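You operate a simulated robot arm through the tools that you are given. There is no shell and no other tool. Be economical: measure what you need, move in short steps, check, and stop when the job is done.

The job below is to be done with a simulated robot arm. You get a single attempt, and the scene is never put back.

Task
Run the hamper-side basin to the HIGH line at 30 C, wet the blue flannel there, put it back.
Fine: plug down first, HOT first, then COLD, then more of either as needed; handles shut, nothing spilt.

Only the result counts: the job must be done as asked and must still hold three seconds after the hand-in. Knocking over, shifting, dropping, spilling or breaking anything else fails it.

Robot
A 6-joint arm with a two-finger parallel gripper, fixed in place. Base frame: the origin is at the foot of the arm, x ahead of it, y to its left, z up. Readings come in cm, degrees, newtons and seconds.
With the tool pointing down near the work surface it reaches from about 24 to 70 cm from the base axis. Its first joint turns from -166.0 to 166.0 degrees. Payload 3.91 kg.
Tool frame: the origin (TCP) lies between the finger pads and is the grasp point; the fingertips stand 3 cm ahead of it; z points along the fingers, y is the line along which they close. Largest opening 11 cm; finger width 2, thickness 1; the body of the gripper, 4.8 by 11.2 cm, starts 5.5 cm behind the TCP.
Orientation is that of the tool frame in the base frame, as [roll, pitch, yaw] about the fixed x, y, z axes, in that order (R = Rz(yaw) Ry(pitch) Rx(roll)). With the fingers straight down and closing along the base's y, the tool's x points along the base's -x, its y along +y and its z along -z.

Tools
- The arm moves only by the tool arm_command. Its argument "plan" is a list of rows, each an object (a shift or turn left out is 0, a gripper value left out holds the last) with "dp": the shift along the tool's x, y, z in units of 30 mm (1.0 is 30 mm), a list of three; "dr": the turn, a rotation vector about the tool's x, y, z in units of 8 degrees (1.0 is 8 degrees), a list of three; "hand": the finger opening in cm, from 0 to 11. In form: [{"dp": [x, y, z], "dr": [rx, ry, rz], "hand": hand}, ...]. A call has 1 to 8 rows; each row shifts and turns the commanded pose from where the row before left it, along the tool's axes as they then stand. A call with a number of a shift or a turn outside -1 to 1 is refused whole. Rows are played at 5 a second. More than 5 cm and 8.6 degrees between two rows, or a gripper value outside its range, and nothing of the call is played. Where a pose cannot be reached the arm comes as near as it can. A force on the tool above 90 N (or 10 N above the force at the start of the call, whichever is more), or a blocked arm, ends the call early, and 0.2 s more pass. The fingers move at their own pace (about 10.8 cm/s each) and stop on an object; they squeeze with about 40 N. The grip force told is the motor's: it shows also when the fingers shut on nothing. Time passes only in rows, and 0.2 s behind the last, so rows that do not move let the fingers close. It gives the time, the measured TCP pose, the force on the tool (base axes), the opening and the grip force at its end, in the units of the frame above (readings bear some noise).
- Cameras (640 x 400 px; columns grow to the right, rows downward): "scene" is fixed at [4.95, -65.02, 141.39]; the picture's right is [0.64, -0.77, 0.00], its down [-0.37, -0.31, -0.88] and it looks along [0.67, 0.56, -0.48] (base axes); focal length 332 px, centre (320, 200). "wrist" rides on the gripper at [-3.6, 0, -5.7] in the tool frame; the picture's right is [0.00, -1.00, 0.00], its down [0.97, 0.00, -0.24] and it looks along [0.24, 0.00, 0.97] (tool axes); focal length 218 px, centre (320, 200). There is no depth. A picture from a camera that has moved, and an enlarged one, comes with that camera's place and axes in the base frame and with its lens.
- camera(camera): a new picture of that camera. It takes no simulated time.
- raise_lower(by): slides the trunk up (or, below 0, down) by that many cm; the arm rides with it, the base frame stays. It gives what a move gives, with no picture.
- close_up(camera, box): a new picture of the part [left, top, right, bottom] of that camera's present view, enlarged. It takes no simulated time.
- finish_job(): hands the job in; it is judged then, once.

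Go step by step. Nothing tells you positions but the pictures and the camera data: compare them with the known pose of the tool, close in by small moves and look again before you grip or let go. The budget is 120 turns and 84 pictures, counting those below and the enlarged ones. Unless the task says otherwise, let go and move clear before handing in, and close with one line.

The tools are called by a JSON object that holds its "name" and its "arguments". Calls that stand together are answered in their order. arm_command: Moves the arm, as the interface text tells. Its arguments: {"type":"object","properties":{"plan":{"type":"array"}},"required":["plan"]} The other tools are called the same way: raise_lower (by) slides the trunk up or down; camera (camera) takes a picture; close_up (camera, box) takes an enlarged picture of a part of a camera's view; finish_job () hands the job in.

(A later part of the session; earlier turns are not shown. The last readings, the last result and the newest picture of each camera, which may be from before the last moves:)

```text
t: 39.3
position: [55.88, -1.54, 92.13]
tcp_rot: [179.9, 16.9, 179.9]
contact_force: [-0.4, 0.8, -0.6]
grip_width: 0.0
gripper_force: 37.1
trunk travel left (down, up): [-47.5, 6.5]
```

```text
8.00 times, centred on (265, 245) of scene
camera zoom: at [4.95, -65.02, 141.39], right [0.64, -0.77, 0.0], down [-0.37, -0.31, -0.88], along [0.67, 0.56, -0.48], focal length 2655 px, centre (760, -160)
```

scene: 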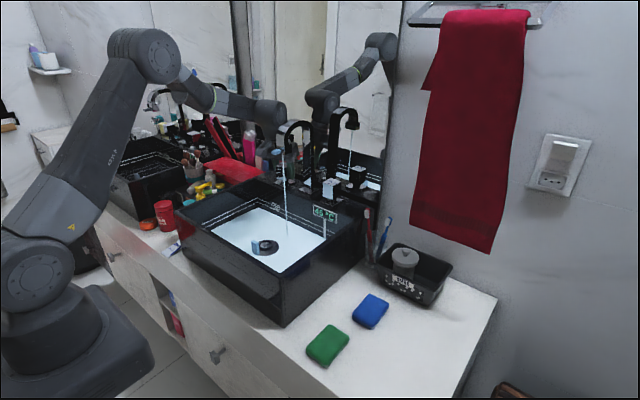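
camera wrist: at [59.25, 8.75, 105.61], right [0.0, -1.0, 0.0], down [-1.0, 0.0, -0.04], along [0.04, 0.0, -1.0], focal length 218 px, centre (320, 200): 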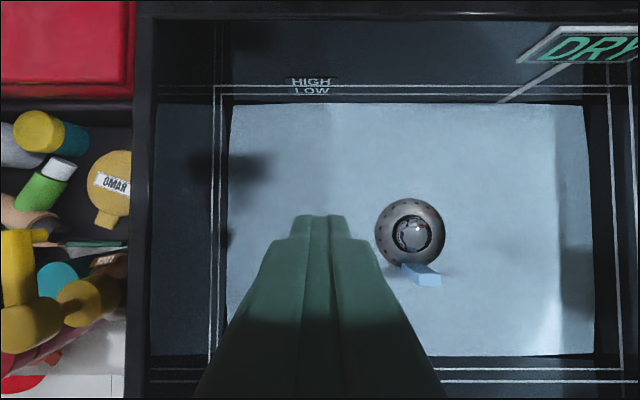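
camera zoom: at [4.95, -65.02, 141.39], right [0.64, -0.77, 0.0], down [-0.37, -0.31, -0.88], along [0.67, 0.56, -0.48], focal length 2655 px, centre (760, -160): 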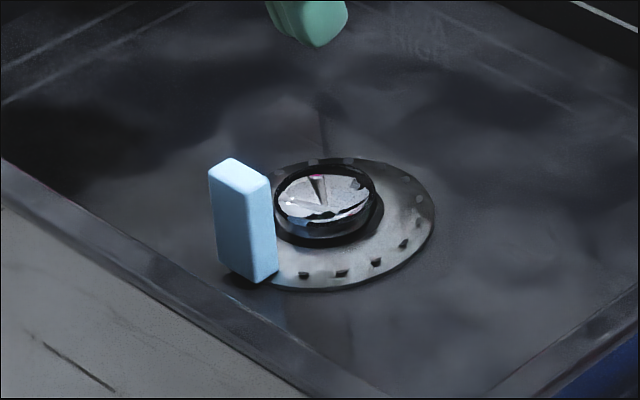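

Latched down again. I'll go back to the HOT side, bringing the hand nearly upright so it has room to turn past the spout.

{"name": "arm_command", "arguments": {"plan": [{"dp": [-0.26, 0.56, -0.85]}, {"dp": [-0.26, 0.56, -0.85]}, {"dp": [-0.26, 0.56, -0.85]}, {"dp": [-0.26, 0.56, -0.85]}, {"dp": [-0.26, 0.57, -0.85]}, {"dp": [-0.26, 0.57, -0.85]}, {"dr": [0, 1, 0], "hand": 7}, {"dr": [0, 1, 0]}]}}

{"name": "arm_command", "arguments": {"plan": [{"dp": [-1, 0, 0]}, {"dp": [-1, 0, 0]}, {"dp": [-1, 0, 0]}, {"dp": [-1, 0, 0]}, {"dp": [-1, 0, 0]}, {"dp": [-1, 0, 0]}, {"dp": [-0.5, 0, 0]}]}}

{"name": "camera", "arguments": {"camera": "wrist"}}

```text
t: 41.1
position: [55.95, 8.54, 108.11]
tcp_rot: [180.0, 0.6, -179.9]
contact_force: [-0.2, -0.4, 1.4]
grip_width: 6.99
gripper_force: 0.1
trunk travel left (down, up): [-47.5, 6.5]
```

```text
t: 42.7
position: [75.49, 8.61, 108.37]
tcp_rot: [179.9, 0.7, 180.0]
contact_force: [-0.5, -1.4, -0.2]
grip_width: 7.0
gripper_force: 0.1
trunk travel left (down, up): [-47.5, 6.5]
```

```text
42 pictures are left
camera wrist: at [78.94, 8.72, 113.98], right [0.0, -1.0, 0.0], down [-0.97, 0.0, 0.23], along [-0.23, 0.0, -0.97], focal length 218 px, centre (320, 200)
```

wrist: 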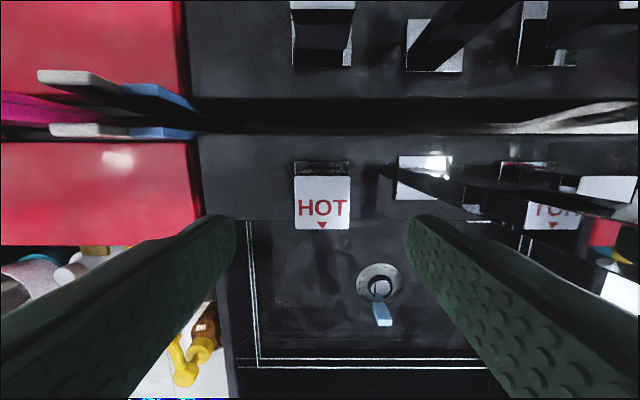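

Well aligned and reachable upright. I'll descend, grip, and turn HOT open 40°.

{"name": "arm_command", "arguments": {"plan": [{"dp": [0, 0, 0.94]}, {"dp": [0, 0, 0.94]}, {"dp": [0, 0, 0.94]}, {"dp": [0, 0, 0.94]}, {"hand": 3.5}, {"hand": 3.5}]}}

{"name": "arm_command", "arguments": {"plan": [{"dr": [0, 0, -1]}, {"dr": [0, 0, -1]}, {"dr": [0, 0, -1]}, {"dr": [0, 0, -1]}, {"dr": [0, 0, -1]}, {"dr": [0, 0, 0]}, {"dr": [0, 0, 0]}, {"dr": [0, 0, 0]}]}}

{"name": "close_up", "arguments": {"camera": "scene", "box": [195, 160, 355, 260]}}

```text
t: 44.1
position: [75.62, 8.55, 97.14]
tcp_rot: [-180.0, 0.8, 179.9]
contact_force: [0.1, -5.8, -6.3]
grip_width: 3.99
gripper_force: 45.1
trunk travel left (down, up): [-47.5, 6.5]
```

```text
t: 45.9
position: [75.59, 8.75, 97.06]
tcp_rot: [-179.5, 0.6, -139.9]
contact_force: [-7.1, 6.3, -4.1]
grip_width: 4.02
gripper_force: 44.9
trunk travel left (down, up): [-47.5, 6.5]
```

```text
4.00 times, centred on (275, 210) of scene
camera zoom: at [4.95, -65.02, 141.39], right [0.64, -0.77, 0.0], down [-0.37, -0.31, -0.88], along [0.67, 0.56, -0.48], focal length 1327 px, centre (500, 160)
```

zoom: 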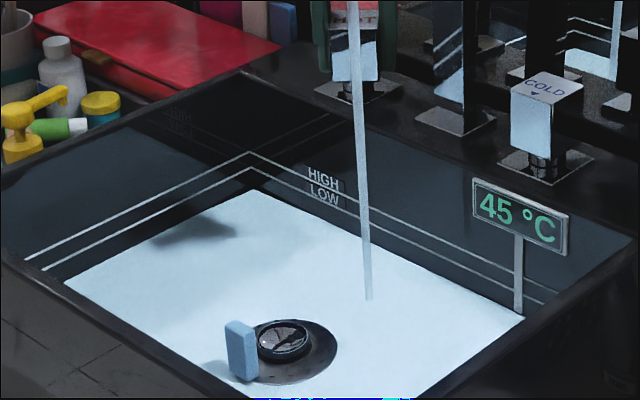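

The stream is stronger now. I'll let it run on and check the level.

{"name": "arm_command", "arguments": {"plan": [{"dr": [0, 0, -1]}, {"dr": [0, 0, -1]}, {"dr": [0, 0, 0]}, {"dr": [0, 0, 0]}, {"dr": [0, 0, 0]}, {"dr": [0, 0, 0]}, {"dr": [0, 0, 0]}, {"dr": [0, 0, 0]}]}}

{"name": "close_up", "arguments": {"camera": "scene", "box": [195, 160, 355, 260]}}

```text
t: 47.7
position: [75.51, 8.96, 96.94]
tcp_rot: [-179.4, 0.3, -123.9]
contact_force: [-21.6, 17.0, -10.2]
grip_width: 4.01
gripper_force: 45.3
trunk travel left (down, up): [-47.5, 6.5]
```

```text
4.00 times, centred on (275, 210) of scene
camera zoom: at [4.95, -65.02, 141.39], right [0.64, -0.77, 0.0], down [-0.37, -0.31, -0.88], along [0.67, 0.56, -0.48], focal length 1327 px, centre (500, 160)
```

zoom: 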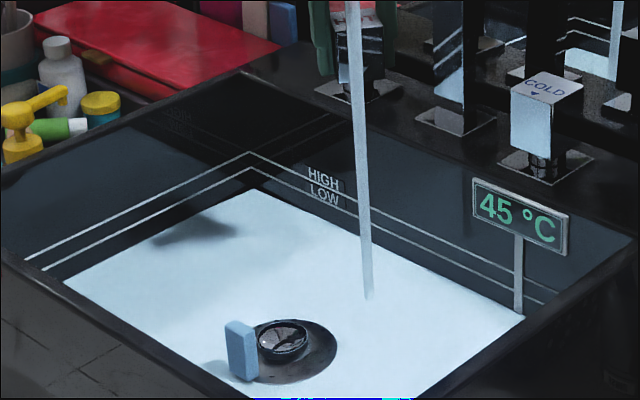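

I need a finer measure of the level, so I'll enlarge the far-left corner and the plug before and after another run.

{"name": "close_up", "arguments": {"camera": "scene", "box": [244, 188, 292, 218]}}

{"name": "arm_command", "arguments": {"plan": [{"dr": [0, 0, 0]}, {"dr": [0, 0, 0]}, {"dr": [0, 0, 0]}, {"dr": [0, 0, 0]}, {"dr": [0, 0, 0]}, {"dr": [0, 0, 0]}, {"dr": [0, 0, 0]}, {"dr": [0, 0, 0]}]}}

{"name": "close_up", "arguments": {"camera": "scene", "box": [244, 188, 292, 218]}}

```text
13.33 times, centred on (268, 203) of scene
camera zoom: at [4.95, -65.02, 141.39], right [0.64, -0.77, 0.0], down [-0.37, -0.31, -0.88], along [0.67, 0.56, -0.48], focal length 4425 px, centre (1013, 160)
```

zoom: 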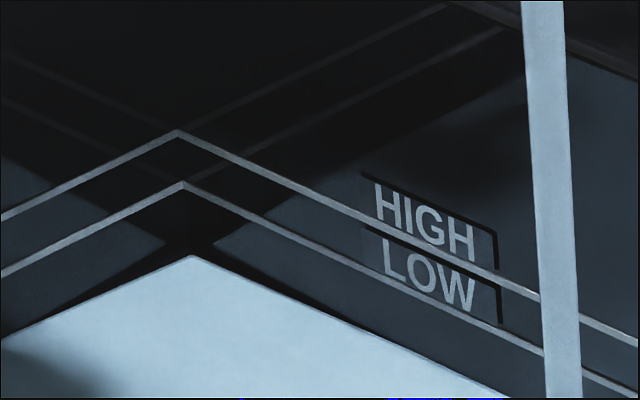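

```text
t: 49.5
position: [75.31, 8.82, 97.16]
tcp_rot: [-179.5, 0.5, -124.0]
contact_force: [-23.4, 17.5, -15.7]
grip_width: 4.01
gripper_force: 44.9
trunk travel left (down, up): [-47.5, 6.5]
```

```text
13.33 times, centred on (268, 203) of scene
camera zoom: at [4.95, -65.02, 141.39], right [0.64, -0.77, 0.0], down [-0.37, -0.31, -0.88], along [0.67, 0.56, -0.48], focal length 4425 px, centre (1013, 160)
```

zoom: 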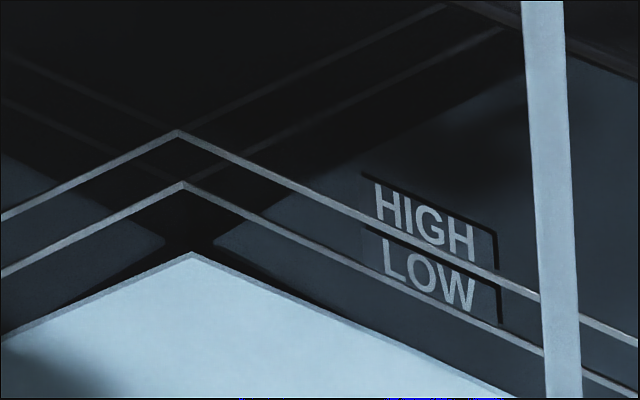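

The level is rising by about 0.1 cm in 1.8 s, so it's only slow. I'll open HOT a bit more and run for several seconds.

{"name": "arm_command", "arguments": {"plan": [{"dr": [0, 0, -1]}, {"dr": [0, 0, -1]}, {"dr": [0, 0, -1]}, {"dr": [0, 0, 0]}, {"dr": [0, 0, 0]}, {"dr": [0, 0, 0]}, {"dr": [0, 0, 0]}, {"dr": [0, 0, 0]}]}}

{"name": "arm_command", "arguments": {"plan": [{"dr": [0, 0, 0]}, {"dr": [0, 0, 0]}, {"dr": [0, 0, 0]}, {"dr": [0, 0, 0]}, {"dr": [0, 0, 0]}, {"dr": [0, 0, 0]}, {"dr": [0, 0, 0]}, {"dr": [0, 0, 0]}]}}

{"name": "close_up", "arguments": {"camera": "scene", "box": [244, 188, 292, 218]}}

```text
t: 51.3
position: [75.34, 9.09, 97.08]
tcp_rot: [-179.5, 0.1, -100.1]
contact_force: [-31.1, 21.9, -14.5]
grip_width: 4.04
gripper_force: 45.6
trunk travel left (down, up): [-47.5, 6.5]
```

```text
t: 53.1
position: [75.28, 8.93, 97.09]
tcp_rot: [-179.4, 0.2, -99.9]
contact_force: [-31.7, 23.8, -14.1]
grip_width: 4.03
gripper_force: 45.5
trunk travel left (down, up): [-47.5, 6.5]
```

```text
13.33 times, centred on (268, 203) of scene
camera zoom: at [4.95, -65.02, 141.39], right [0.64, -0.77, 0.0], down [-0.37, -0.31, -0.88], along [0.67, 0.56, -0.48], focal length 4425 px, centre (1013, 160)
```

zoom: 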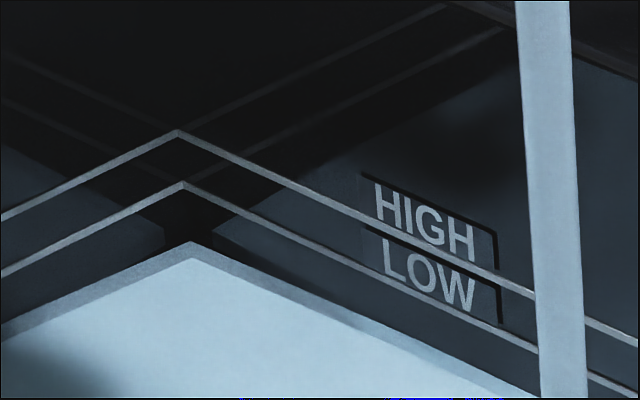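

Level edge is now at row 242 (floor 256, HIGH 133), rising roughly 3 px/s. I'll run hot for about seven seconds more, then re-measure.

{"name": "arm_command", "arguments": {"plan": [{"dr": [0, 0, 0]}, {"dr": [0, 0, 0]}, {"dr": [0, 0, 0]}, {"dr": [0, 0, 0]}, {"dr": [0, 0, 0]}, {"dr": [0, 0, 0]}, {"dr": [0, 0, 0]}, {"dr": [0, 0, 0]}]}}

{"name": "arm_command", "arguments": {"plan": [{"dr": [0, 0, 0]}, {"dr": [0, 0, 0]}, {"dr": [0, 0, 0]}, {"dr": [0, 0, 0]}, {"dr": [0, 0, 0]}, {"dr": [0, 0, 0]}, {"dr": [0, 0, 0]}, {"dr": [0, 0, 0]}]}}

{"name": "arm_command", "arguments": {"plan": [{"dr": [0, 0, 0]}, {"dr": [0, 0, 0]}, {"dr": [0, 0, 0]}, {"dr": [0, 0, 0]}, {"dr": [0, 0, 0]}, {"dr": [0, 0, 0]}, {"dr": [0, 0, 0]}, {"dr": [0, 0, 0]}]}}

{"name": "arm_command", "arguments": {"plan": [{"dr": [0, 0, 0]}, {"dr": [0, 0, 0]}, {"dr": [0, 0, 0]}, {"dr": [0, 0, 0]}, {"dr": [0, 0, 0]}, {"dr": [0, 0, 0]}, {"dr": [0, 0, 0]}, {"dr": [0, 0, 0]}]}}

{"name": "close_up", "arguments": {"camera": "scene", "box": [244, 188, 292, 218]}}

```text
t: 54.9
position: [75.3, 8.97, 97.13]
tcp_rot: [-179.5, 0.3, -100.0]
contact_force: [-31.4, 22.3, -13.4]
grip_width: 4.01
gripper_force: 45.3
trunk travel left (down, up): [-47.5, 6.5]
```

```text
t: 56.7
position: [75.15, 8.86, 97.01]
tcp_rot: [-179.4, 0.2, -100.1]
contact_force: [-32.2, 23.6, -13.7]
grip_width: 4.03
gripper_force: 44.9
trunk travel left (down, up): [-47.5, 6.5]
```

```text
t: 58.5
position: [75.24, 8.94, 97.19]
tcp_rot: [-179.5, 0.2, -100.0]
contact_force: [-31.6, 23.4, -12.6]
grip_width: 4.0
gripper_force: 45.4
trunk travel left (down, up): [-47.5, 6.5]
```

```text
t: 60.3
position: [75.19, 8.91, 97.13]
tcp_rot: [-179.5, 0.2, -100.1]
contact_force: [-30.8, 22.4, -12.2]
grip_width: 4.0
gripper_force: 44.7
trunk travel left (down, up): [-47.5, 6.5]
```

```text
13.33 times, centred on (268, 203) of scene
camera zoom: at [4.95, -65.02, 141.39], right [0.64, -0.77, 0.0], down [-0.37, -0.31, -0.88], along [0.67, 0.56, -0.48], focal length 4425 px, centre (1013, 160)
```

zoom: 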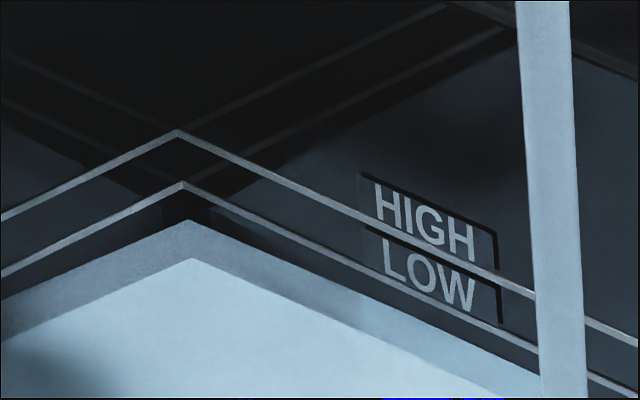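

Level edge at row 220 (29% of HIGH). One more short run, then I'll turn HOT back the full 80° to shut, at around 37%.

{"name": "arm_command", "arguments": {"plan": [{"dr": [0, 0, 0]}, {"dr": [0, 0, 0]}, {"dr": [0, 0, 0]}, {"dr": [0, 0, 0]}, {"dr": [0, 0, 0]}, {"dr": [0, 0, 0]}, {"dr": [0, 0, 0]}, {"dr": [0, 0, 0]}]}}

{"name": "arm_command", "arguments": {"plan": [{"dr": [0, 0, 1]}, {"dr": [0, 0, 1]}, {"dr": [0, 0, 1]}, {"dr": [0, 0, 1]}, {"dr": [0, 0, 1]}, {"dr": [0, 0, 1]}, {"dr": [0, 0, 1]}, {"dr": [0, 0, 1]}]}}

{"name": "arm_command", "arguments": {"plan": [{"dr": [0, 0, 1]}, {"dr": [0, 0, 1]}, {"dr": [0, 0, 0]}]}}

{"name": "close_up", "arguments": {"camera": "scene", "box": [195, 150, 355, 250]}}

```text
t: 62.1
position: [75.26, 9.05, 97.08]
tcp_rot: [-179.6, 0.3, -100.0]
contact_force: [-30.4, 23.0, -12.9]
grip_width: 4.02
gripper_force: 45.5
trunk travel left (down, up): [-47.5, 6.5]
```

```text
t: 63.9
position: [75.6, 8.57, 97.01]
tcp_rot: [-179.7, 0.8, -164.2]
contact_force: [-15.0, 10.1, -11.2]
grip_width: 4.01
gripper_force: 45.0
trunk travel left (down, up): [-47.5, 6.5]
```

```text
t: 64.7
position: [75.63, 8.34, 97.15]
tcp_rot: [-180.0, 0.8, 179.9]
contact_force: [-9.6, 0.6, -8.0]
grip_width: 4.0
gripper_force: 44.8
trunk travel left (down, up): [-47.5, 6.5]
```

```text
4.00 times, centred on (275, 200) of scene
camera zoom: at [4.95, -65.02, 141.39], right [0.64, -0.77, 0.0], down [-0.37, -0.31, -0.88], along [0.67, 0.56, -0.48], focal length 1327 px, centre (500, 200)
```

zoom: 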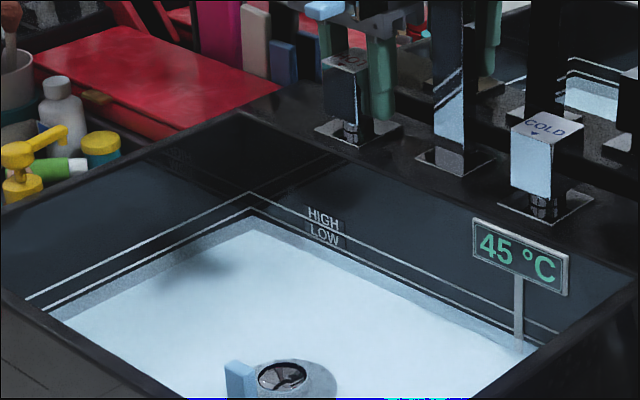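

HOT is shut, no stream, display 45 °C. I'll release and go back around the spout toward the COLD tap.

{"name": "arm_command", "arguments": {"plan": [{"hand": 7}, {"hand": 7}, {"dp": [0, 0, -0.94]}, {"dp": [0, 0, -0.94]}, {"dp": [0, 0, -0.94]}, {"dp": [0, 0, -0.94]}]}}

{"name": "arm_command", "arguments": {"plan": [{"dp": [0.96, 0, 0]}, {"dp": [0.96, 0, 0]}, {"dp": [0.96, 0, 0]}, {"dp": [0.96, 0, 0]}, {"dp": [0.96, 0, 0]}, {"dp": [0.96, 0, 0]}, {"dp": [0.96, 0, 0]}, {"dp": [0.96, 0, 0]}]}}

{"name": "arm_command", "arguments": {"plan": [{"dp": [0, -0.93, 0]}, {"dp": [0, -0.93, 0]}, {"dp": [0, -0.93, 0]}, {"dp": [0, -0.93, 0]}, {"dp": [0, -0.93, 0]}, {"dp": [0, -0.93, 0]}, {"dp": [0, -0.93, 0]}]}}

{"name": "arm_command", "arguments": {"plan": [{"dp": [-0.96, 0, 0]}, {"dp": [-0.96, 0, 0]}, {"dp": [-0.96, 0, 0]}, {"dp": [-0.96, 0, 0]}, {"dp": [-0.96, 0, 0]}, {"dp": [-0.96, 0, 0]}, {"dp": [-0.96, 0, 0]}]}}

{"name": "camera", "arguments": {"camera": "wrist"}}

```text
t: 66.1
position: [75.52, 8.79, 108.31]
tcp_rot: [180.0, 0.9, -179.9]
contact_force: [-0.8, 0.1, -0.3]
grip_width: 7.01
gripper_force: 0.1
trunk travel left (down, up): [-47.5, 6.5]
```

```text
t: 67.9
position: [52.48, 8.62, 108.07]
tcp_rot: [179.9, 0.8, 180.0]
contact_force: [-0.2, 0.5, -0.5]
grip_width: 7.01
gripper_force: 0.1
trunk travel left (down, up): [-47.5, 6.5]
```

```text
t: 69.5
position: [52.6, -11.06, 108.12]
tcp_rot: [179.9, 0.8, -179.9]
contact_force: [0.4, -0.7, 0.1]
grip_width: 7.01
gripper_force: 0.1
trunk travel left (down, up): [-47.5, 6.5]
```

```text
t: 71.1
position: [72.72, -11.11, 108.17]
tcp_rot: [179.9, 0.8, 180.0]
contact_force: [0.4, -0.3, -0.5]
grip_width: 7.0
gripper_force: 0.2
trunk travel left (down, up): [-47.5, 6.5]
```

```text
34 pictures are left
camera wrist: at [76.2, -11.0, 113.83], right [0.0, -1.0, 0.0], down [-0.97, 0.0, 0.23], along [-0.23, 0.0, -0.97], focal length 218 px, centre (320, 200)
```

wrist: 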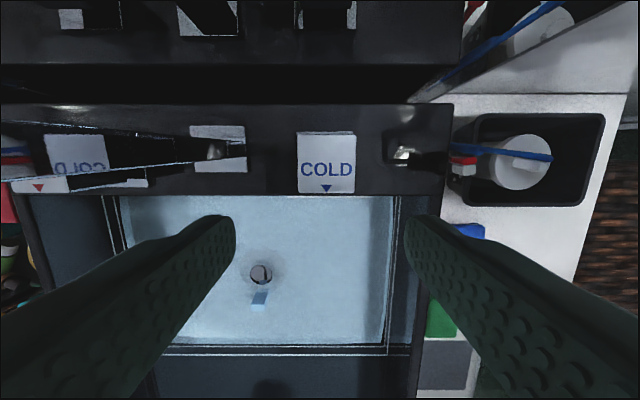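

COLD cap is at (75.4, −11.4). I'll centre over it, descend and grip.

{"name": "arm_command", "arguments": {"plan": [{"dp": [-0.93, -0.07, 0]}, {"dp": [0, 0, 0.925]}, {"dp": [0, 0, 0.925]}, {"dp": [0, 0, 0.925]}, {"dp": [0, 0, 0.925]}, {"hand": 3.5}, {"hand": 3.5}]}}

{"name": "arm_command", "arguments": {"plan": [{"dr": [0, 0, -1]}, {"dr": [0, 0, -1]}, {"dr": [0, 0, -1]}, {"dr": [0, 0, -1]}]}}

{"name": "camera", "arguments": {"camera": "scene"}}

```text
t: 72.7
position: [76.26, -11.2, 98.78]
tcp_rot: [-180.0, 2.4, -180.0]
contact_force: [-0.9, -21.7, 6.5]
grip_width: 4.59
gripper_force: 10.6
trunk travel left (down, up): [-47.5, 6.5]
```

```text
t: 73.7
position: [76.08, -10.75, 98.83]
tcp_rot: [-179.3, 2.5, -147.9]
contact_force: [-7.1, 51.6, -2.5]
grip_width: 3.99
gripper_force: 45.6
trunk travel left (down, up): [-47.5, 6.5]
```

```text
33 pictures are left
```

scene: 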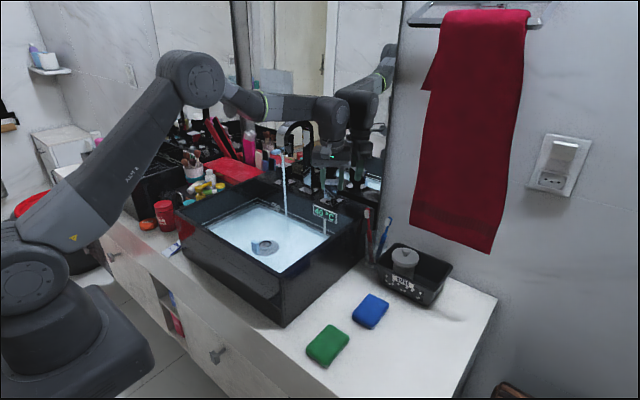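

Water is running from COLD and the display already reads about 40 °C, but the hand is sitting 1.7 cm high. I'll look closely for contact.

{"name": "close_up", "arguments": {"camera": "scene", "box": [260, 80, 400, 220]}}

{"name": "camera", "arguments": {"camera": "wrist"}}

```text
2.86 times, centred on (330, 150) of scene
camera zoom: at [4.95, -65.02, 141.39], right [0.64, -0.77, 0.0], down [-0.37, -0.31, -0.88], along [0.67, 0.56, -0.48], focal length 948 px, centre (291, 343)
```

zoom: 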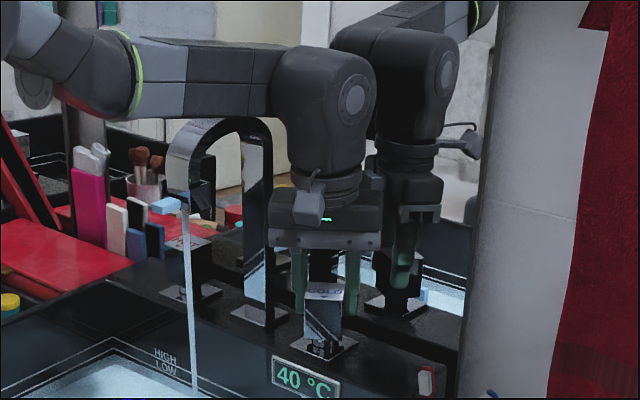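

```text
31 pictures are left
camera wrist: at [78.9, -8.99, 104.46], right [0.53, -0.85, 0.01], down [-0.83, -0.52, 0.2], along [-0.16, -0.12, -0.98], focal length 218 px, centre (320, 200)
```

wrist: 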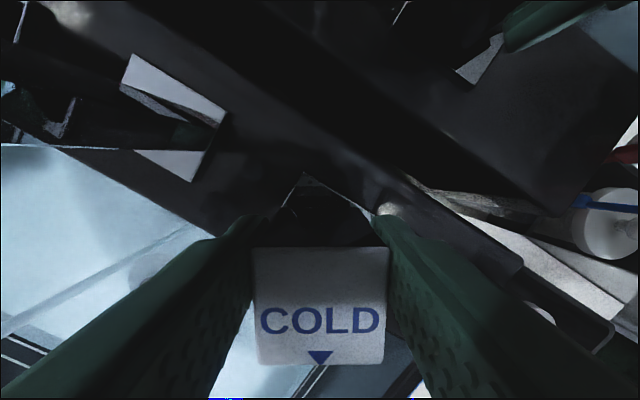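

The forearm seems to be resting on the top of the spout. I'll take 1.5 cm off the commanded depth to relieve it, keep the grip and let the cold run.

{"name": "arm_command", "arguments": {"plan": [{"dp": [0, 0, -0.25]}, {"dp": [0.1, 0, -0.25]}, {"dr": [0, 0, 0]}, {"dr": [0, 0, 0]}]}}

{"name": "close_up", "arguments": {"camera": "scene", "box": [240, 185, 340, 235]}}

```text
t: 74.7
position: [75.69, -11.2, 98.76]
tcp_rot: [-179.1, 1.1, -148.0]
contact_force: [41.9, -1.8, 3.3]
grip_width: 4.01
gripper_force: 44.9
trunk travel left (down, up): [-47.5, 6.5]
```

```text
6.40 times, centred on (290, 210) of scene
camera zoom: at [4.95, -65.02, 141.39], right [0.64, -0.77, 0.0], down [-0.37, -0.31, -0.88], along [0.67, 0.56, -0.48], focal length 2124 px, centre (512, 136)
```

zoom: 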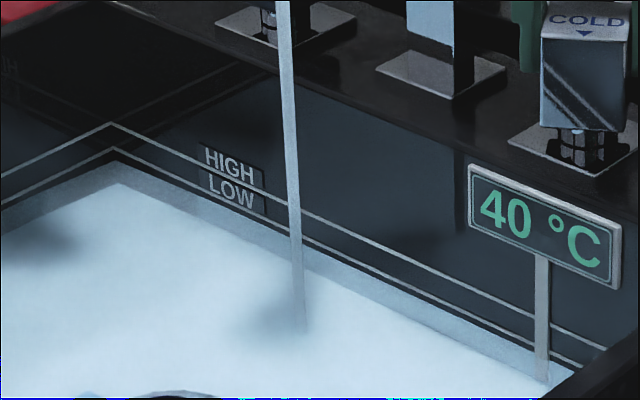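

{"name": "close_up", "arguments": {"camera": "scene", "box": [244, 188, 292, 218]}}

```text
13.33 times, centred on (268, 203) of scene
camera zoom: at [4.95, -65.02, 141.39], right [0.64, -0.77, 0.0], down [-0.37, -0.31, -0.88], along [0.67, 0.56, -0.48], focal length 4425 px, centre (1013, 160)
```

zoom: 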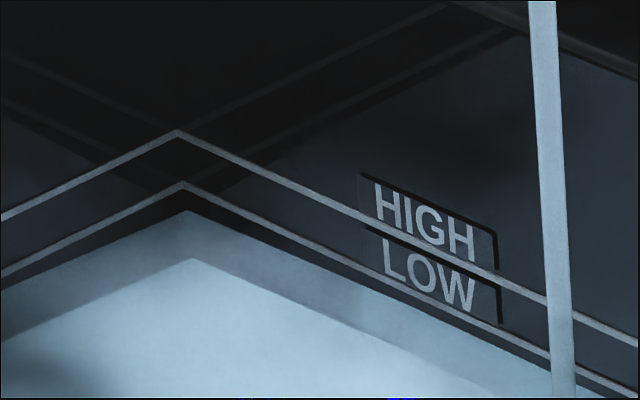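

Level edge at row 210 (~37%) and the display shows 40 °C. I'll open COLD more and watch level and temperature together.

{"name": "arm_command", "arguments": {"plan": [{"dr": [0, 0, -1]}, {"dr": [0, 0, -1]}, {"dr": [0, 0, -1]}, {"dr": [0, 0, 0]}, {"dr": [0, 0, 0]}, {"dr": [0, 0, 0]}, {"dr": [0, 0, 0]}, {"dr": [0, 0, 0]}]}}

{"name": "close_up", "arguments": {"camera": "scene", "box": [256, 185, 336, 235]}}

```text
t: 76.5
position: [75.59, -11.01, 98.81]
tcp_rot: [-179.2, 0.7, -124.0]
contact_force: [-5.9, 26.7, -15.3]
grip_width: 4.01
gripper_force: 44.8
trunk travel left (down, up): [-47.5, 6.5]
```

```text
8.00 times, centred on (296, 210) of scene
camera zoom: at [4.95, -65.02, 141.39], right [0.64, -0.77, 0.0], down [-0.37, -0.31, -0.88], along [0.67, 0.56, -0.48], focal length 2655 px, centre (512, 120)
```

zoom: 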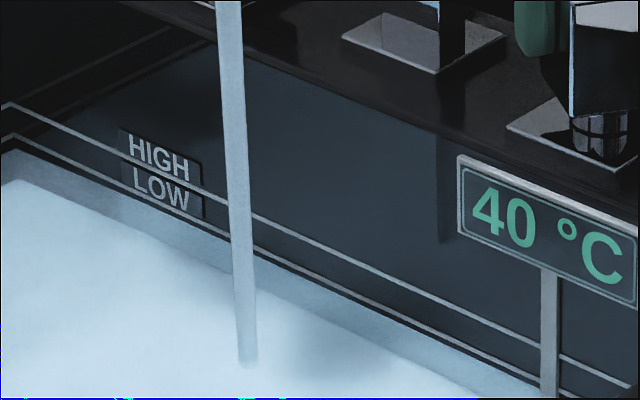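

{"name": "arm_command", "arguments": {"plan": [{"dr": [0, 0, 0]}, {"dr": [0, 0, 0]}, {"dr": [0, 0, 0]}, {"dr": [0, 0, 0]}, {"dr": [0, 0, 0]}, {"dr": [0, 0, 0]}, {"dr": [0, 0, 0]}, {"dr": [0, 0, 0]}]}}

{"name": "arm_command", "arguments": {"plan": [{"dr": [0, 0, 0]}, {"dr": [0, 0, 0]}, {"dr": [0, 0, 0]}, {"dr": [0, 0, 0]}, {"dr": [0, 0, 0]}, {"dr": [0, 0, 0]}, {"dr": [0, 0, 0]}, {"dr": [0, 0, 0]}]}}

{"name": "close_up", "arguments": {"camera": "scene", "box": [252, 185, 332, 235]}}

```text
t: 78.3
position: [75.49, -11.09, 98.85]
tcp_rot: [-179.3, 0.7, -124.0]
contact_force: [-14.8, 22.2, -25.2]
grip_width: 4.03
gripper_force: 45.0
trunk travel left (down, up): [-47.5, 6.5]
```

```text
t: 80.1
position: [75.47, -11.03, 98.83]
tcp_rot: [-179.2, 0.5, -124.0]
contact_force: [-9.7, 20.5, -25.7]
grip_width: 4.0
gripper_force: 44.7
trunk travel left (down, up): [-47.5, 6.5]
```

```text
8.00 times, centred on (292, 210) of scene
camera zoom: at [4.95, -65.02, 141.39], right [0.64, -0.77, 0.0], down [-0.37, -0.31, -0.88], along [0.67, 0.56, -0.48], focal length 2655 px, centre (544, 120)
```

zoom: 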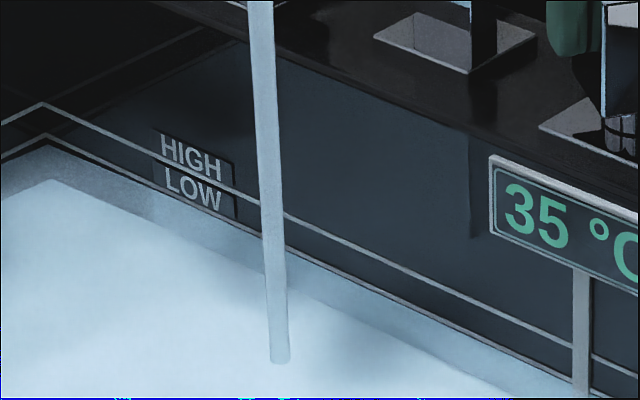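

Display steps in 5° and reads 35 °C at about 43% of HIGH. I'll keep the cold running and note where it steps to 30.

{"name": "arm_command", "arguments": {"plan": [{"dr": [0, 0, 0]}, {"dr": [0, 0, 0]}, {"dr": [0, 0, 0]}, {"dr": [0, 0, 0]}, {"dr": [0, 0, 0]}, {"dr": [0, 0, 0]}, {"dr": [0, 0, 0]}, {"dr": [0, 0, 0]}]}}

{"name": "arm_command", "arguments": {"plan": [{"dr": [0, 0, 0]}, {"dr": [0, 0, 0]}, {"dr": [0, 0, 0]}, {"dr": [0, 0, 0]}, {"dr": [0, 0, 0]}, {"dr": [0, 0, 0]}, {"dr": [0, 0, 0]}, {"dr": [0, 0, 0]}]}}

{"name": "close_up", "arguments": {"camera": "scene", "box": [252, 185, 332, 235]}}

```text
t: 81.9
position: [75.58, -11.04, 98.82]
tcp_rot: [-179.2, 0.7, -124.0]
contact_force: [0.2, 19.8, -26.0]
grip_width: 3.99
gripper_force: 45.3
trunk travel left (down, up): [-47.5, 6.5]
```

```text
t: 83.7
position: [75.49, -11.02, 98.8]
tcp_rot: [-179.2, 0.7, -124.0]
contact_force: [10.1, 18.8, -23.7]
grip_width: 4.02
gripper_force: 45.6
trunk travel left (down, up): [-47.5, 6.5]
```

```text
8.00 times, centred on (292, 210) of scene
camera zoom: at [4.95, -65.02, 141.39], right [0.64, -0.77, 0.0], down [-0.37, -0.31, -0.88], along [0.67, 0.56, -0.48], focal length 2655 px, centre (544, 120)
```

zoom: 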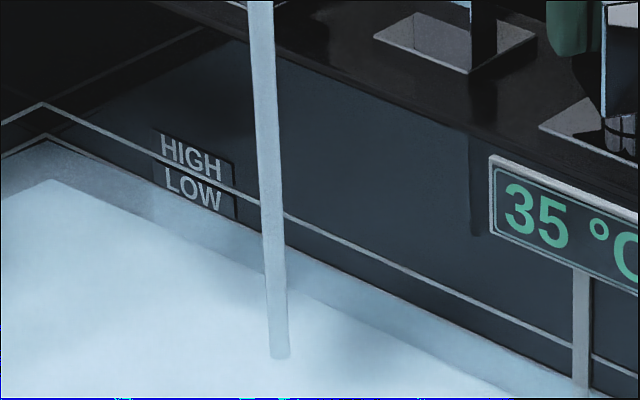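

{"name": "arm_command", "arguments": {"plan": [{"dr": [0, 0, 0]}, {"dr": [0, 0, 0]}, {"dr": [0, 0, 0]}, {"dr": [0, 0, 0]}, {"dr": [0, 0, 0]}, {"dr": [0, 0, 0]}, {"dr": [0, 0, 0]}, {"dr": [0, 0, 0]}]}}

{"name": "close_up", "arguments": {"camera": "scene", "box": [252, 185, 332, 235]}}

```text
t: 85.5
position: [75.54, -11.04, 98.89]
tcp_rot: [-179.2, 0.7, -124.0]
contact_force: [16.3, 19.3, -21.1]
grip_width: 4.01
gripper_force: 45.1
trunk travel left (down, up): [-47.5, 6.5]
```

```text
8.00 times, centred on (292, 210) of scene
camera zoom: at [4.95, -65.02, 141.39], right [0.64, -0.77, 0.0], down [-0.37, -0.31, -0.88], along [0.67, 0.56, -0.48], focal length 2655 px, centre (544, 120)
```

zoom: 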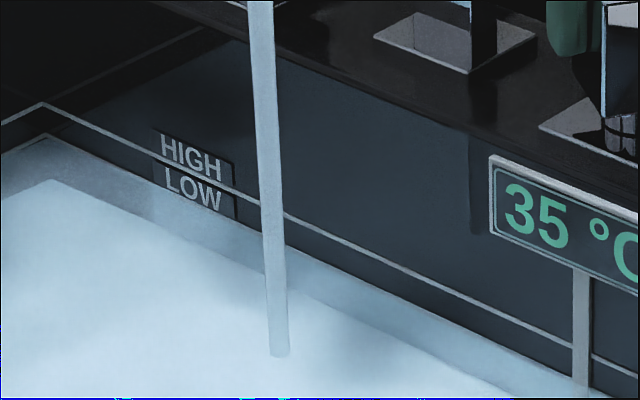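

{"name": "arm_command", "arguments": {"plan": [{"dr": [0, 0, 0]}, {"dr": [0, 0, 0]}, {"dr": [0, 0, 0]}, {"dr": [0, 0, 0]}, {"dr": [0, 0, 0]}, {"dr": [0, 0, 0]}, {"dr": [0, 0, 0]}, {"dr": [0, 0, 0]}]}}

{"name": "arm_command", "arguments": {"plan": [{"dr": [0, 0, 0]}, {"dr": [0, 0, 0]}, {"dr": [0, 0, 0]}, {"dr": [0, 0, 0]}]}}

{"name": "close_up", "arguments": {"camera": "scene", "box": [252, 185, 332, 235]}}

```text
t: 87.3
position: [75.44, -11.09, 98.66]
tcp_rot: [-179.2, 0.7, -123.9]
contact_force: [18.1, 18.3, -19.5]
grip_width: 4.03
gripper_force: 44.8
trunk travel left (down, up): [-47.5, 6.5]
```

```text
t: 88.3
position: [75.58, -11.08, 98.89]
tcp_rot: [-179.2, 0.7, -124.0]
contact_force: [18.5, 19.0, -17.4]
grip_width: 4.02
gripper_force: 44.6
trunk travel left (down, up): [-47.5, 6.5]
```

```text
8.00 times, centred on (292, 210) of scene
camera zoom: at [4.95, -65.02, 141.39], right [0.64, -0.77, 0.0], down [-0.37, -0.31, -0.88], along [0.67, 0.56, -0.48], focal length 2655 px, centre (544, 120)
```

zoom: 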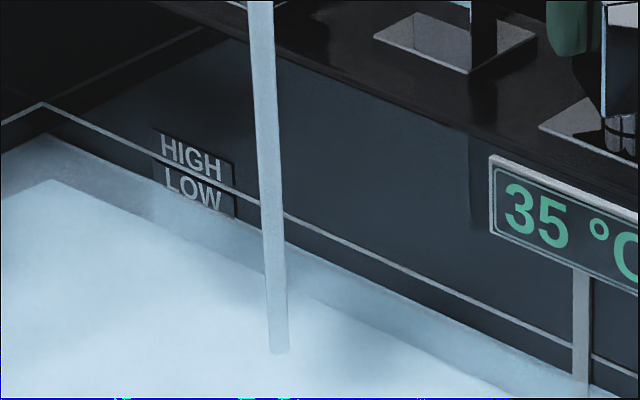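

Level is a little above LOW at 35 °C; the fit suggests cold to near HIGH plus a little hot will land at 30. I'll run on and then measure finely.

{"name": "arm_command", "arguments": {"plan": [{"dr": [0, 0, 0]}, {"dr": [0, 0, 0]}, {"dr": [0, 0, 0]}, {"dr": [0, 0, 0]}, {"dr": [0, 0, 0]}, {"dr": [0, 0, 0]}, {"dr": [0, 0, 0]}, {"dr": [0, 0, 0]}]}}

{"name": "arm_command", "arguments": {"plan": [{"dr": [0, 0, 0]}, {"dr": [0, 0, 0]}, {"dr": [0, 0, 0]}, {"dr": [0, 0, 0]}, {"dr": [0, 0, 0]}, {"dr": [0, 0, 0]}, {"dr": [0, 0, 0]}, {"dr": [0, 0, 0]}]}}

{"name": "close_up", "arguments": {"camera": "scene", "box": [252, 185, 332, 235]}}

```text
t: 90.1
position: [75.52, -11.02, 98.86]
tcp_rot: [-179.2, 0.8, -124.0]
contact_force: [18.7, 19.2, -16.6]
grip_width: 4.01
gripper_force: 45.6
trunk travel left (down, up): [-47.5, 6.5]
```

```text
t: 91.9
position: [75.51, -11.14, 98.97]
tcp_rot: [-179.3, 0.6, -124.0]
contact_force: [18.9, 18.4, -15.4]
grip_width: 4.02
gripper_force: 45.1
trunk travel left (down, up): [-47.5, 6.5]
```

```text
8.00 times, centred on (292, 210) of scene
camera zoom: at [4.95, -65.02, 141.39], right [0.64, -0.77, 0.0], down [-0.37, -0.31, -0.88], along [0.67, 0.56, -0.48], focal length 2655 px, centre (544, 120)
```

zoom: 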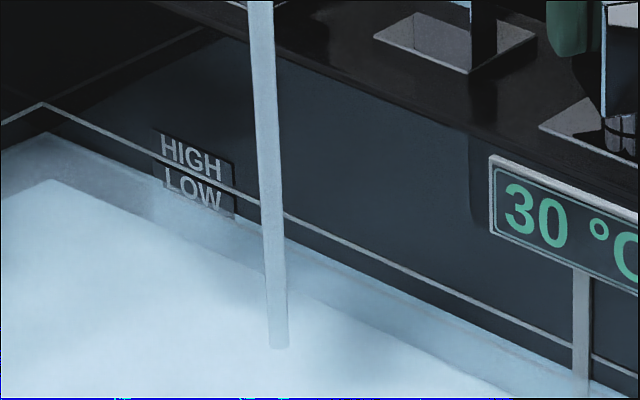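

{"name": "close_up", "arguments": {"camera": "scene", "box": [244, 188, 292, 218]}}

```text
13.33 times, centred on (268, 203) of scene
camera zoom: at [4.95, -65.02, 141.39], right [0.64, -0.77, 0.0], down [-0.37, -0.31, -0.88], along [0.67, 0.56, -0.48], focal length 4425 px, centre (1013, 160)
```

zoom: 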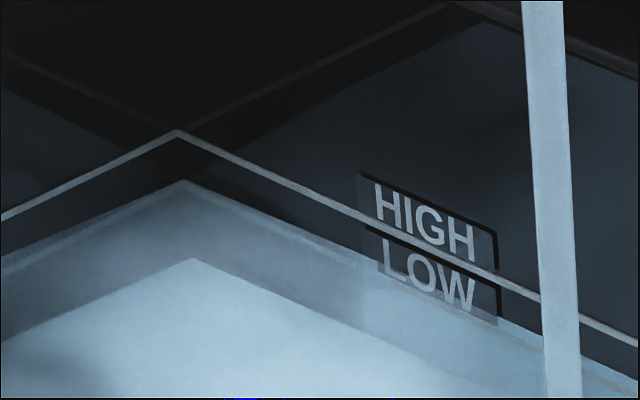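

Display just reached 30 with the level at LOW (61% of HIGH). From the step points I estimate cold ≈16–18 °C, so I'll add cold to about 85% and finish with hot.

{"name": "arm_command", "arguments": {"plan": [{"dr": [0, 0, 0]}, {"dr": [0, 0, 0]}, {"dr": [0, 0, 0]}, {"dr": [0, 0, 0]}, {"dr": [0, 0, 0]}, {"dr": [0, 0, 0]}, {"dr": [0, 0, 0]}, {"dr": [0, 0, 0]}]}}

{"name": "arm_command", "arguments": {"plan": [{"dr": [0, 0, 0]}, {"dr": [0, 0, 0]}, {"dr": [0, 0, 0]}, {"dr": [0, 0, 0]}, {"dr": [0, 0, 0]}, {"dr": [0, 0, 0]}, {"dr": [0, 0, 0]}, {"dr": [0, 0, 0]}]}}

{"name": "arm_command", "arguments": {"plan": [{"dr": [0, 0, 0]}, {"dr": [0, 0, 0]}, {"dr": [0, 0, 0]}, {"dr": [0, 0, 0]}, {"dr": [0, 0, 0]}, {"dr": [0, 0, 0]}, {"dr": [0, 0, 0]}, {"dr": [0, 0, 0]}]}}

{"name": "arm_command", "arguments": {"plan": [{"dr": [0, 0, 0]}, {"dr": [0, 0, 0]}, {"dr": [0, 0, 0]}, {"dr": [0, 0, 0]}, {"dr": [0, 0, 0]}, {"dr": [0, 0, 0]}, {"dr": [0, 0, 0]}, {"dr": [0, 0, 0]}]}}

{"name": "arm_command", "arguments": {"plan": [{"dr": [0, 0, 0]}, {"dr": [0, 0, 0]}, {"dr": [0, 0, 0]}, {"dr": [0, 0, 0]}, {"dr": [0, 0, 0]}, {"dr": [0, 0, 0]}, {"dr": [0, 0, 0]}, {"dr": [0, 0, 0]}]}}

{"name": "close_up", "arguments": {"camera": "scene", "box": [252, 185, 332, 235]}}

```text
t: 93.7
position: [75.53, -11.2, 98.78]
tcp_rot: [-179.2, 0.6, -124.1]
contact_force: [18.3, 18.0, -14.6]
grip_width: 4.01
gripper_force: 45.1
trunk travel left (down, up): [-47.5, 6.5]
```

```text
t: 95.5
position: [75.37, -11.09, 98.9]
tcp_rot: [-179.2, 0.6, -124.0]
contact_force: [17.6, 17.1, -14.4]
grip_width: 4.04
gripper_force: 44.8
trunk travel left (down, up): [-47.5, 6.5]
```

```text
t: 97.3
position: [75.49, -11.16, 98.96]
tcp_rot: [-179.2, 0.6, -124.0]
contact_force: [18.3, 17.7, -14.1]
grip_width: 4.03
gripper_force: 45.1
trunk travel left (down, up): [-47.5, 6.5]
```

```text
t: 99.1
position: [75.58, -11.09, 98.87]
tcp_rot: [-179.1, 0.6, -124.1]
contact_force: [18.6, 17.7, -12.7]
grip_width: 4.02
gripper_force: 45.7
trunk travel left (down, up): [-47.5, 6.5]
```

```text
t: 100.9
position: [75.46, -11.12, 98.84]
tcp_rot: [-179.0, 0.6, -124.0]
contact_force: [17.9, 17.0, -11.3]
grip_width: 4.04
gripper_force: 44.7
trunk travel left (down, up): [-47.5, 6.5]
```

```text
8.00 times, centred on (292, 210) of scene
camera zoom: at [4.95, -65.02, 141.39], right [0.64, -0.77, 0.0], down [-0.37, -0.31, -0.88], along [0.67, 0.56, -0.48], focal length 2655 px, centre (544, 120)
```

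zoom: 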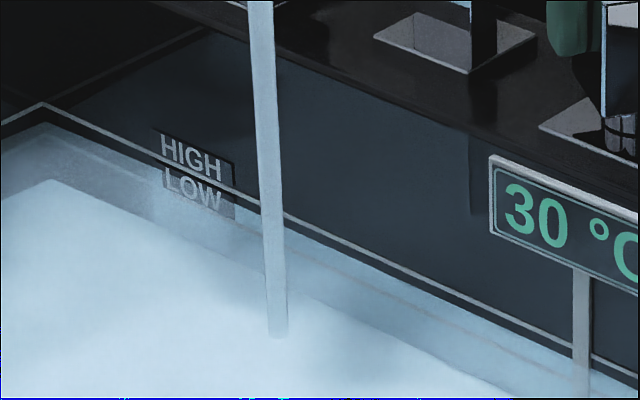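

Level at about 76% and 30 °C. I'll run two more spells of cold, then shut it.

{"name": "arm_command", "arguments": {"plan": [{"dr": [0, 0, 0]}, {"dr": [0, 0, 0]}, {"dr": [0, 0, 0]}, {"dr": [0, 0, 0]}, {"dr": [0, 0, 0]}, {"dr": [0, 0, 0]}, {"dr": [0, 0, 0]}, {"dr": [0, 0, 0]}]}}

{"name": "arm_command", "arguments": {"plan": [{"dr": [0, 0, 0]}, {"dr": [0, 0, 0]}, {"dr": [0, 0, 0]}, {"dr": [0, 0, 0]}, {"dr": [0, 0, 0]}, {"dr": [0, 0, 0]}, {"dr": [0, 0, 0]}, {"dr": [0, 0, 0]}]}}

{"name": "arm_command", "arguments": {"plan": [{"dr": [0, 0, 1]}, {"dr": [0, 0, 1]}, {"dr": [0, 0, 1]}, {"dr": [0, 0, 1]}, {"dr": [0, 0, 1]}, {"dr": [0, 0, 1]}, {"dr": [0, 0, 1]}, {"dr": [0, 0, 0]}]}}

{"name": "close_up", "arguments": {"camera": "scene", "box": [252, 180, 332, 230]}}

```text
t: 102.7
position: [75.45, -11.13, 98.81]
tcp_rot: [-179.0, 0.6, -124.1]
contact_force: [18.8, 16.2, -10.6]
grip_width: 4.01
gripper_force: 45.7
trunk travel left (down, up): [-47.5, 6.5]
```

```text
t: 104.5
position: [75.54, -10.98, 98.93]
tcp_rot: [-179.1, 0.6, -123.9]
contact_force: [18.7, 16.6, -10.1]
grip_width: 4.0
gripper_force: 45.5
trunk travel left (down, up): [-47.5, 6.5]
```

```text
t: 106.3
position: [75.17, -11.49, 98.68]
tcp_rot: [179.9, 0.7, 180.0]
contact_force: [4.3, -13.1, 3.0]
grip_width: 4.13
gripper_force: 6.2
trunk travel left (down, up): [-47.5, 6.5]
```

```text
8.00 times, centred on (292, 205) of scene
camera zoom: at [4.95, -65.02, 141.39], right [0.64, -0.77, 0.0], down [-0.37, -0.31, -0.88], along [0.67, 0.56, -0.48], focal length 2655 px, centre (544, 160)
```

zoom: 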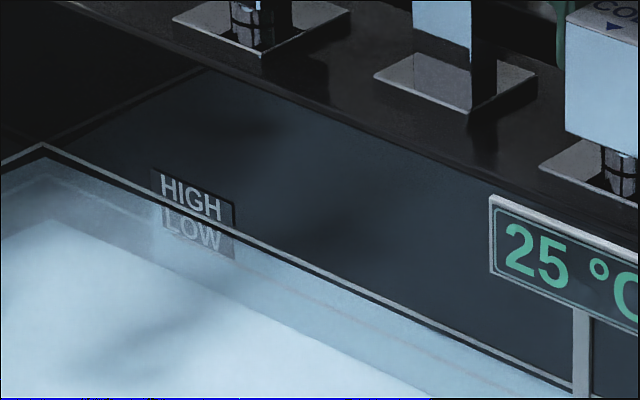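

COLD is turned back, no stream, display 25 °C. I'll measure the level finely and check the cap's angle.

{"name": "close_up", "arguments": {"camera": "scene", "box": [244, 188, 292, 218]}}

{"name": "camera", "arguments": {"camera": "wrist"}}

```text
13.33 times, centred on (268, 203) of scene
camera zoom: at [4.95, -65.02, 141.39], right [0.64, -0.77, 0.0], down [-0.37, -0.31, -0.88], along [0.67, 0.56, -0.48], focal length 4425 px, centre (1013, 160)
```

zoom: 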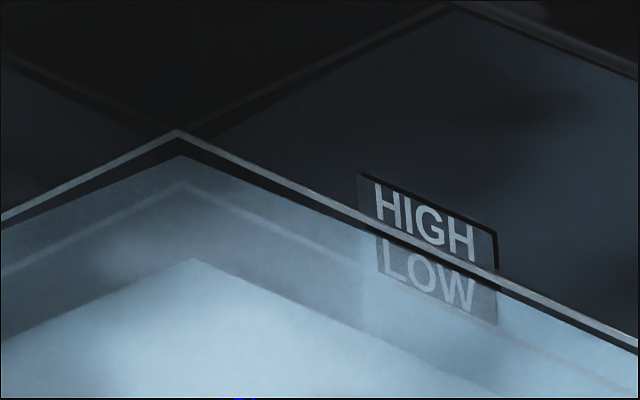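

```text
18 pictures are left
camera wrist: at [78.71, -11.38, 104.3], right [0.0, -1.0, 0.0], down [-0.97, 0.0, 0.23], along [-0.23, 0.0, -0.97], focal length 218 px, centre (320, 200)
```

wrist: 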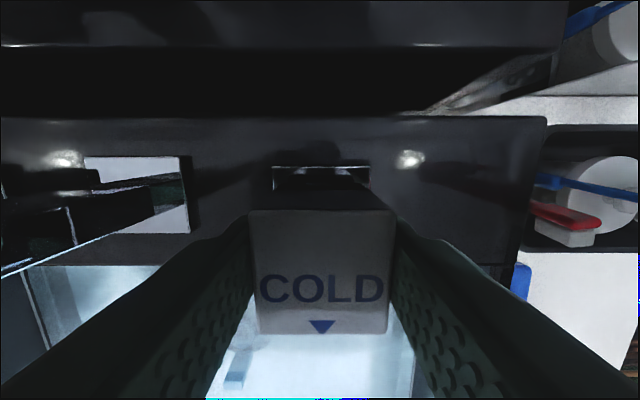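

The cap is straight and there's no flow; level is 82% of HIGH. I'll nudge COLD firmly shut, release it and go round to HOT to add the remainder.

{"name": "arm_command", "arguments": {"plan": [{"dr": [0, 0, 0.3]}, {"dr": [0, 0, -0.3]}, {"hand": 7}, {"hand": 7}, {"dp": [0, 0, -0.81]}, {"dp": [0, 0, -0.81]}, {"dp": [0, 0, -0.81]}, {"dp": [0, 0, -0.81]}]}}

{"name": "arm_command", "arguments": {"plan": [{"dp": [0.96, 0, 0]}, {"dp": [0.96, 0, 0]}, {"dp": [0.96, 0, 0]}, {"dp": [0.96, 0, 0]}, {"dp": [0.96, 0, 0]}, {"dp": [0.96, 0, 0]}, {"dp": [0.96, 0, 0]}, {"dp": [0.96, 0, 0]}]}}

{"name": "arm_command", "arguments": {"plan": [{"dp": [0, 0.952, 0]}, {"dp": [0, 0.952, 0]}, {"dp": [0, 0.952, 0]}, {"dp": [0, 0.952, 0]}, {"dp": [0, 0.952, 0]}, {"dp": [0, 0.952, 0]}, {"dp": [0, 0.952, 0]}]}}

{"name": "arm_command", "arguments": {"plan": [{"dp": [-0.96, 0, 0]}, {"dp": [-0.96, 0, 0]}, {"dp": [-0.96, 0, 0]}, {"dp": [-0.96, 0, 0]}, {"dp": [-0.96, 0, 0]}, {"dp": [-0.96, 0, 0]}, {"dp": [-0.96, 0, 0]}, {"dp": [-0.96, 0, 0]}]}}

```text
t: 108.1
position: [75.19, -11.07, 108.46]
tcp_rot: [179.9, 0.9, -180.0]
contact_force: [-0.4, 0.5, -0.7]
grip_width: 7.01
gripper_force: 0.1
trunk travel left (down, up): [-47.5, 6.5]
```

```text
t: 109.9
position: [51.99, -11.27, 108.24]
tcp_rot: [179.8, 0.9, -179.9]
contact_force: [-0.5, -0.2, 0.3]
grip_width: 7.01
gripper_force: 0.0
trunk travel left (down, up): [-47.5, 6.5]
```

```text
t: 111.5
position: [52.08, 8.74, 108.01]
tcp_rot: [-180.0, 0.9, -180.0]
contact_force: [-0.3, -0.2, 0.9]
grip_width: 7.03
gripper_force: 0.0
trunk travel left (down, up): [-47.5, 6.5]
```

```text
t: 113.3
position: [75.17, 8.63, 108.63]
tcp_rot: [180.0, 0.8, -180.0]
contact_force: [0.1, 0.4, -0.6]
grip_width: 7.02
gripper_force: 0.1
trunk travel left (down, up): [-47.5, 6.5]
```

Over HOT again. I'll grip, open it 56° and run for a while.

{"name": "arm_command", "arguments": {"plan": [{"dp": [-0.05, 0, 0.95]}, {"dp": [-0.05, 0, 0.95]}, {"dp": [0, 0, 0.95]}, {"dp": [0, 0, 0.95]}, {"hand": 3.5}, {"hand": 3.5}, {"hand": 3.5}]}}

{"name": "arm_command", "arguments": {"plan": [{"dr": [0, 0, -1]}, {"dr": [0, 0, -1]}, {"dr": [0, 0, -1]}, {"dr": [0, 0, -1]}, {"dr": [0, 0, -1]}, {"dr": [0, 0, -1]}, {"dr": [0, 0, -1]}, {"dr": [0, 0, 0]}]}}

{"name": "arm_command", "arguments": {"plan": [{"dr": [0, 0, 0]}, {"dr": [0, 0, 0]}, {"dr": [0, 0, 0]}, {"dr": [0, 0, 0]}, {"dr": [0, 0, 0]}, {"dr": [0, 0, 0]}, {"dr": [0, 0, 0]}, {"dr": [0, 0, 0]}]}}

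{"name": "arm_command", "arguments": {"plan": [{"dr": [0, 0, 0]}, {"dr": [0, 0, 0]}, {"dr": [0, 0, 0]}, {"dr": [0, 0, 0]}, {"dr": [0, 0, 0]}, {"dr": [0, 0, 0]}, {"dr": [0, 0, 0]}, {"dr": [0, 0, 0]}]}}

{"name": "close_up", "arguments": {"camera": "scene", "box": [252, 180, 332, 230]}}

```text
t: 114.9
position: [75.56, 8.42, 96.94]
tcp_rot: [-180.0, 0.7, 179.9]
contact_force: [2.5, -17.4, -6.6]
grip_width: 4.01
gripper_force: 44.9
trunk travel left (down, up): [-47.5, 6.5]
```

```text
t: 116.7
position: [75.5, 8.76, 96.81]
tcp_rot: [-179.7, 0.4, -123.8]
contact_force: [-17.6, -4.5, -21.6]
grip_width: 4.01
gripper_force: 45.1
trunk travel left (down, up): [-47.5, 6.5]
```

```text
t: 118.5
position: [75.43, 8.82, 97.1]
tcp_rot: [-179.4, 0.4, -124.0]
contact_force: [-22.8, 3.9, -26.5]
grip_width: 4.03
gripper_force: 45.0
trunk travel left (down, up): [-47.5, 6.5]
```

```text
t: 120.3
position: [75.45, 8.87, 96.98]
tcp_rot: [-179.6, 0.3, -124.0]
contact_force: [-21.4, 6.1, -25.7]
grip_width: 4.02
gripper_force: 45.5
trunk travel left (down, up): [-47.5, 6.5]
```

```text
8.00 times, centred on (292, 205) of scene
camera zoom: at [4.95, -65.02, 141.39], right [0.64, -0.77, 0.0], down [-0.37, -0.31, -0.88], along [0.67, 0.56, -0.48], focal length 2655 px, centre (544, 160)
```

zoom: 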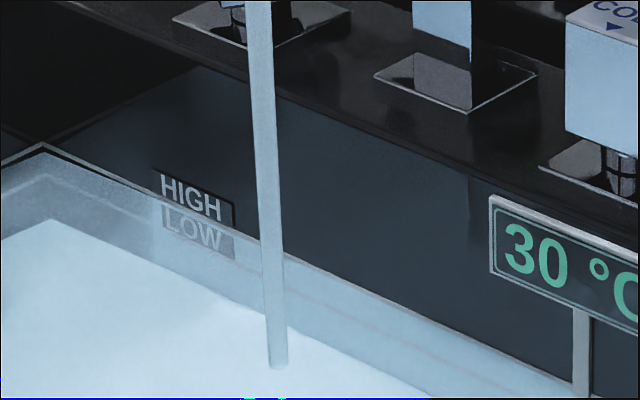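

Display is at 30 °C and the level about 0.3 cm below HIGH. Two more short spells, then I'll shut HOT.

{"name": "arm_command", "arguments": {"plan": [{"dr": [0, 0, 0]}, {"dr": [0, 0, 0]}, {"dr": [0, 0, 0]}, {"dr": [0, 0, 0]}, {"dr": [0, 0, 0]}, {"dr": [0, 0, 0]}, {"dr": [0, 0, 0]}, {"dr": [0, 0, 0]}]}}

{"name": "arm_command", "arguments": {"plan": [{"dr": [0, 0, 0]}, {"dr": [0, 0, 0]}, {"dr": [0, 0, 0]}, {"dr": [0, 0, 0]}, {"dr": [0, 0, 0]}, {"dr": [0, 0, 0]}]}}

{"name": "arm_command", "arguments": {"plan": [{"dr": [0, 0, 1]}, {"dr": [0, 0, 1]}, {"dr": [0, 0, 1]}, {"dr": [0, 0, 1]}, {"dr": [0, 0, 1]}, {"dr": [0, 0, 1]}, {"dr": [0, 0, 1]}, {"dr": [0, 0, 0]}]}}

{"name": "close_up", "arguments": {"camera": "scene", "box": [244, 188, 292, 218]}}

```text
t: 122.1
position: [75.45, 8.89, 96.93]
tcp_rot: [-179.6, 0.3, -123.9]
contact_force: [-22.0, 7.4, -25.7]
grip_width: 4.03
gripper_force: 45.3
trunk travel left (down, up): [-47.5, 6.5]
```

```text
t: 123.5
position: [75.25, 8.82, 96.92]
tcp_rot: [-179.5, 0.3, -124.0]
contact_force: [-20.6, 8.0, -24.6]
grip_width: 4.02
gripper_force: 45.1
trunk travel left (down, up): [-47.5, 6.5]
```

```text
t: 125.3
position: [75.5, 8.52, 96.97]
tcp_rot: [179.9, 0.8, 180.0]
contact_force: [-13.0, -11.5, -19.2]
grip_width: 3.98
gripper_force: 44.9
trunk travel left (down, up): [-47.5, 6.5]
```

```text
13.33 times, centred on (268, 203) of scene
camera zoom: at [4.95, -65.02, 141.39], right [0.64, -0.77, 0.0], down [-0.37, -0.31, -0.88], along [0.67, 0.56, -0.48], focal length 4425 px, centre (1013, 160)
```

zoom: 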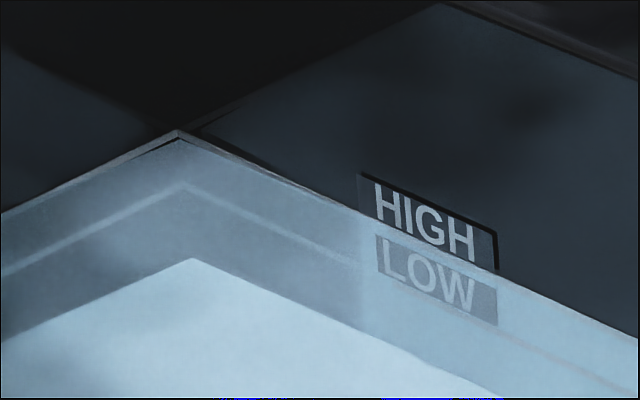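

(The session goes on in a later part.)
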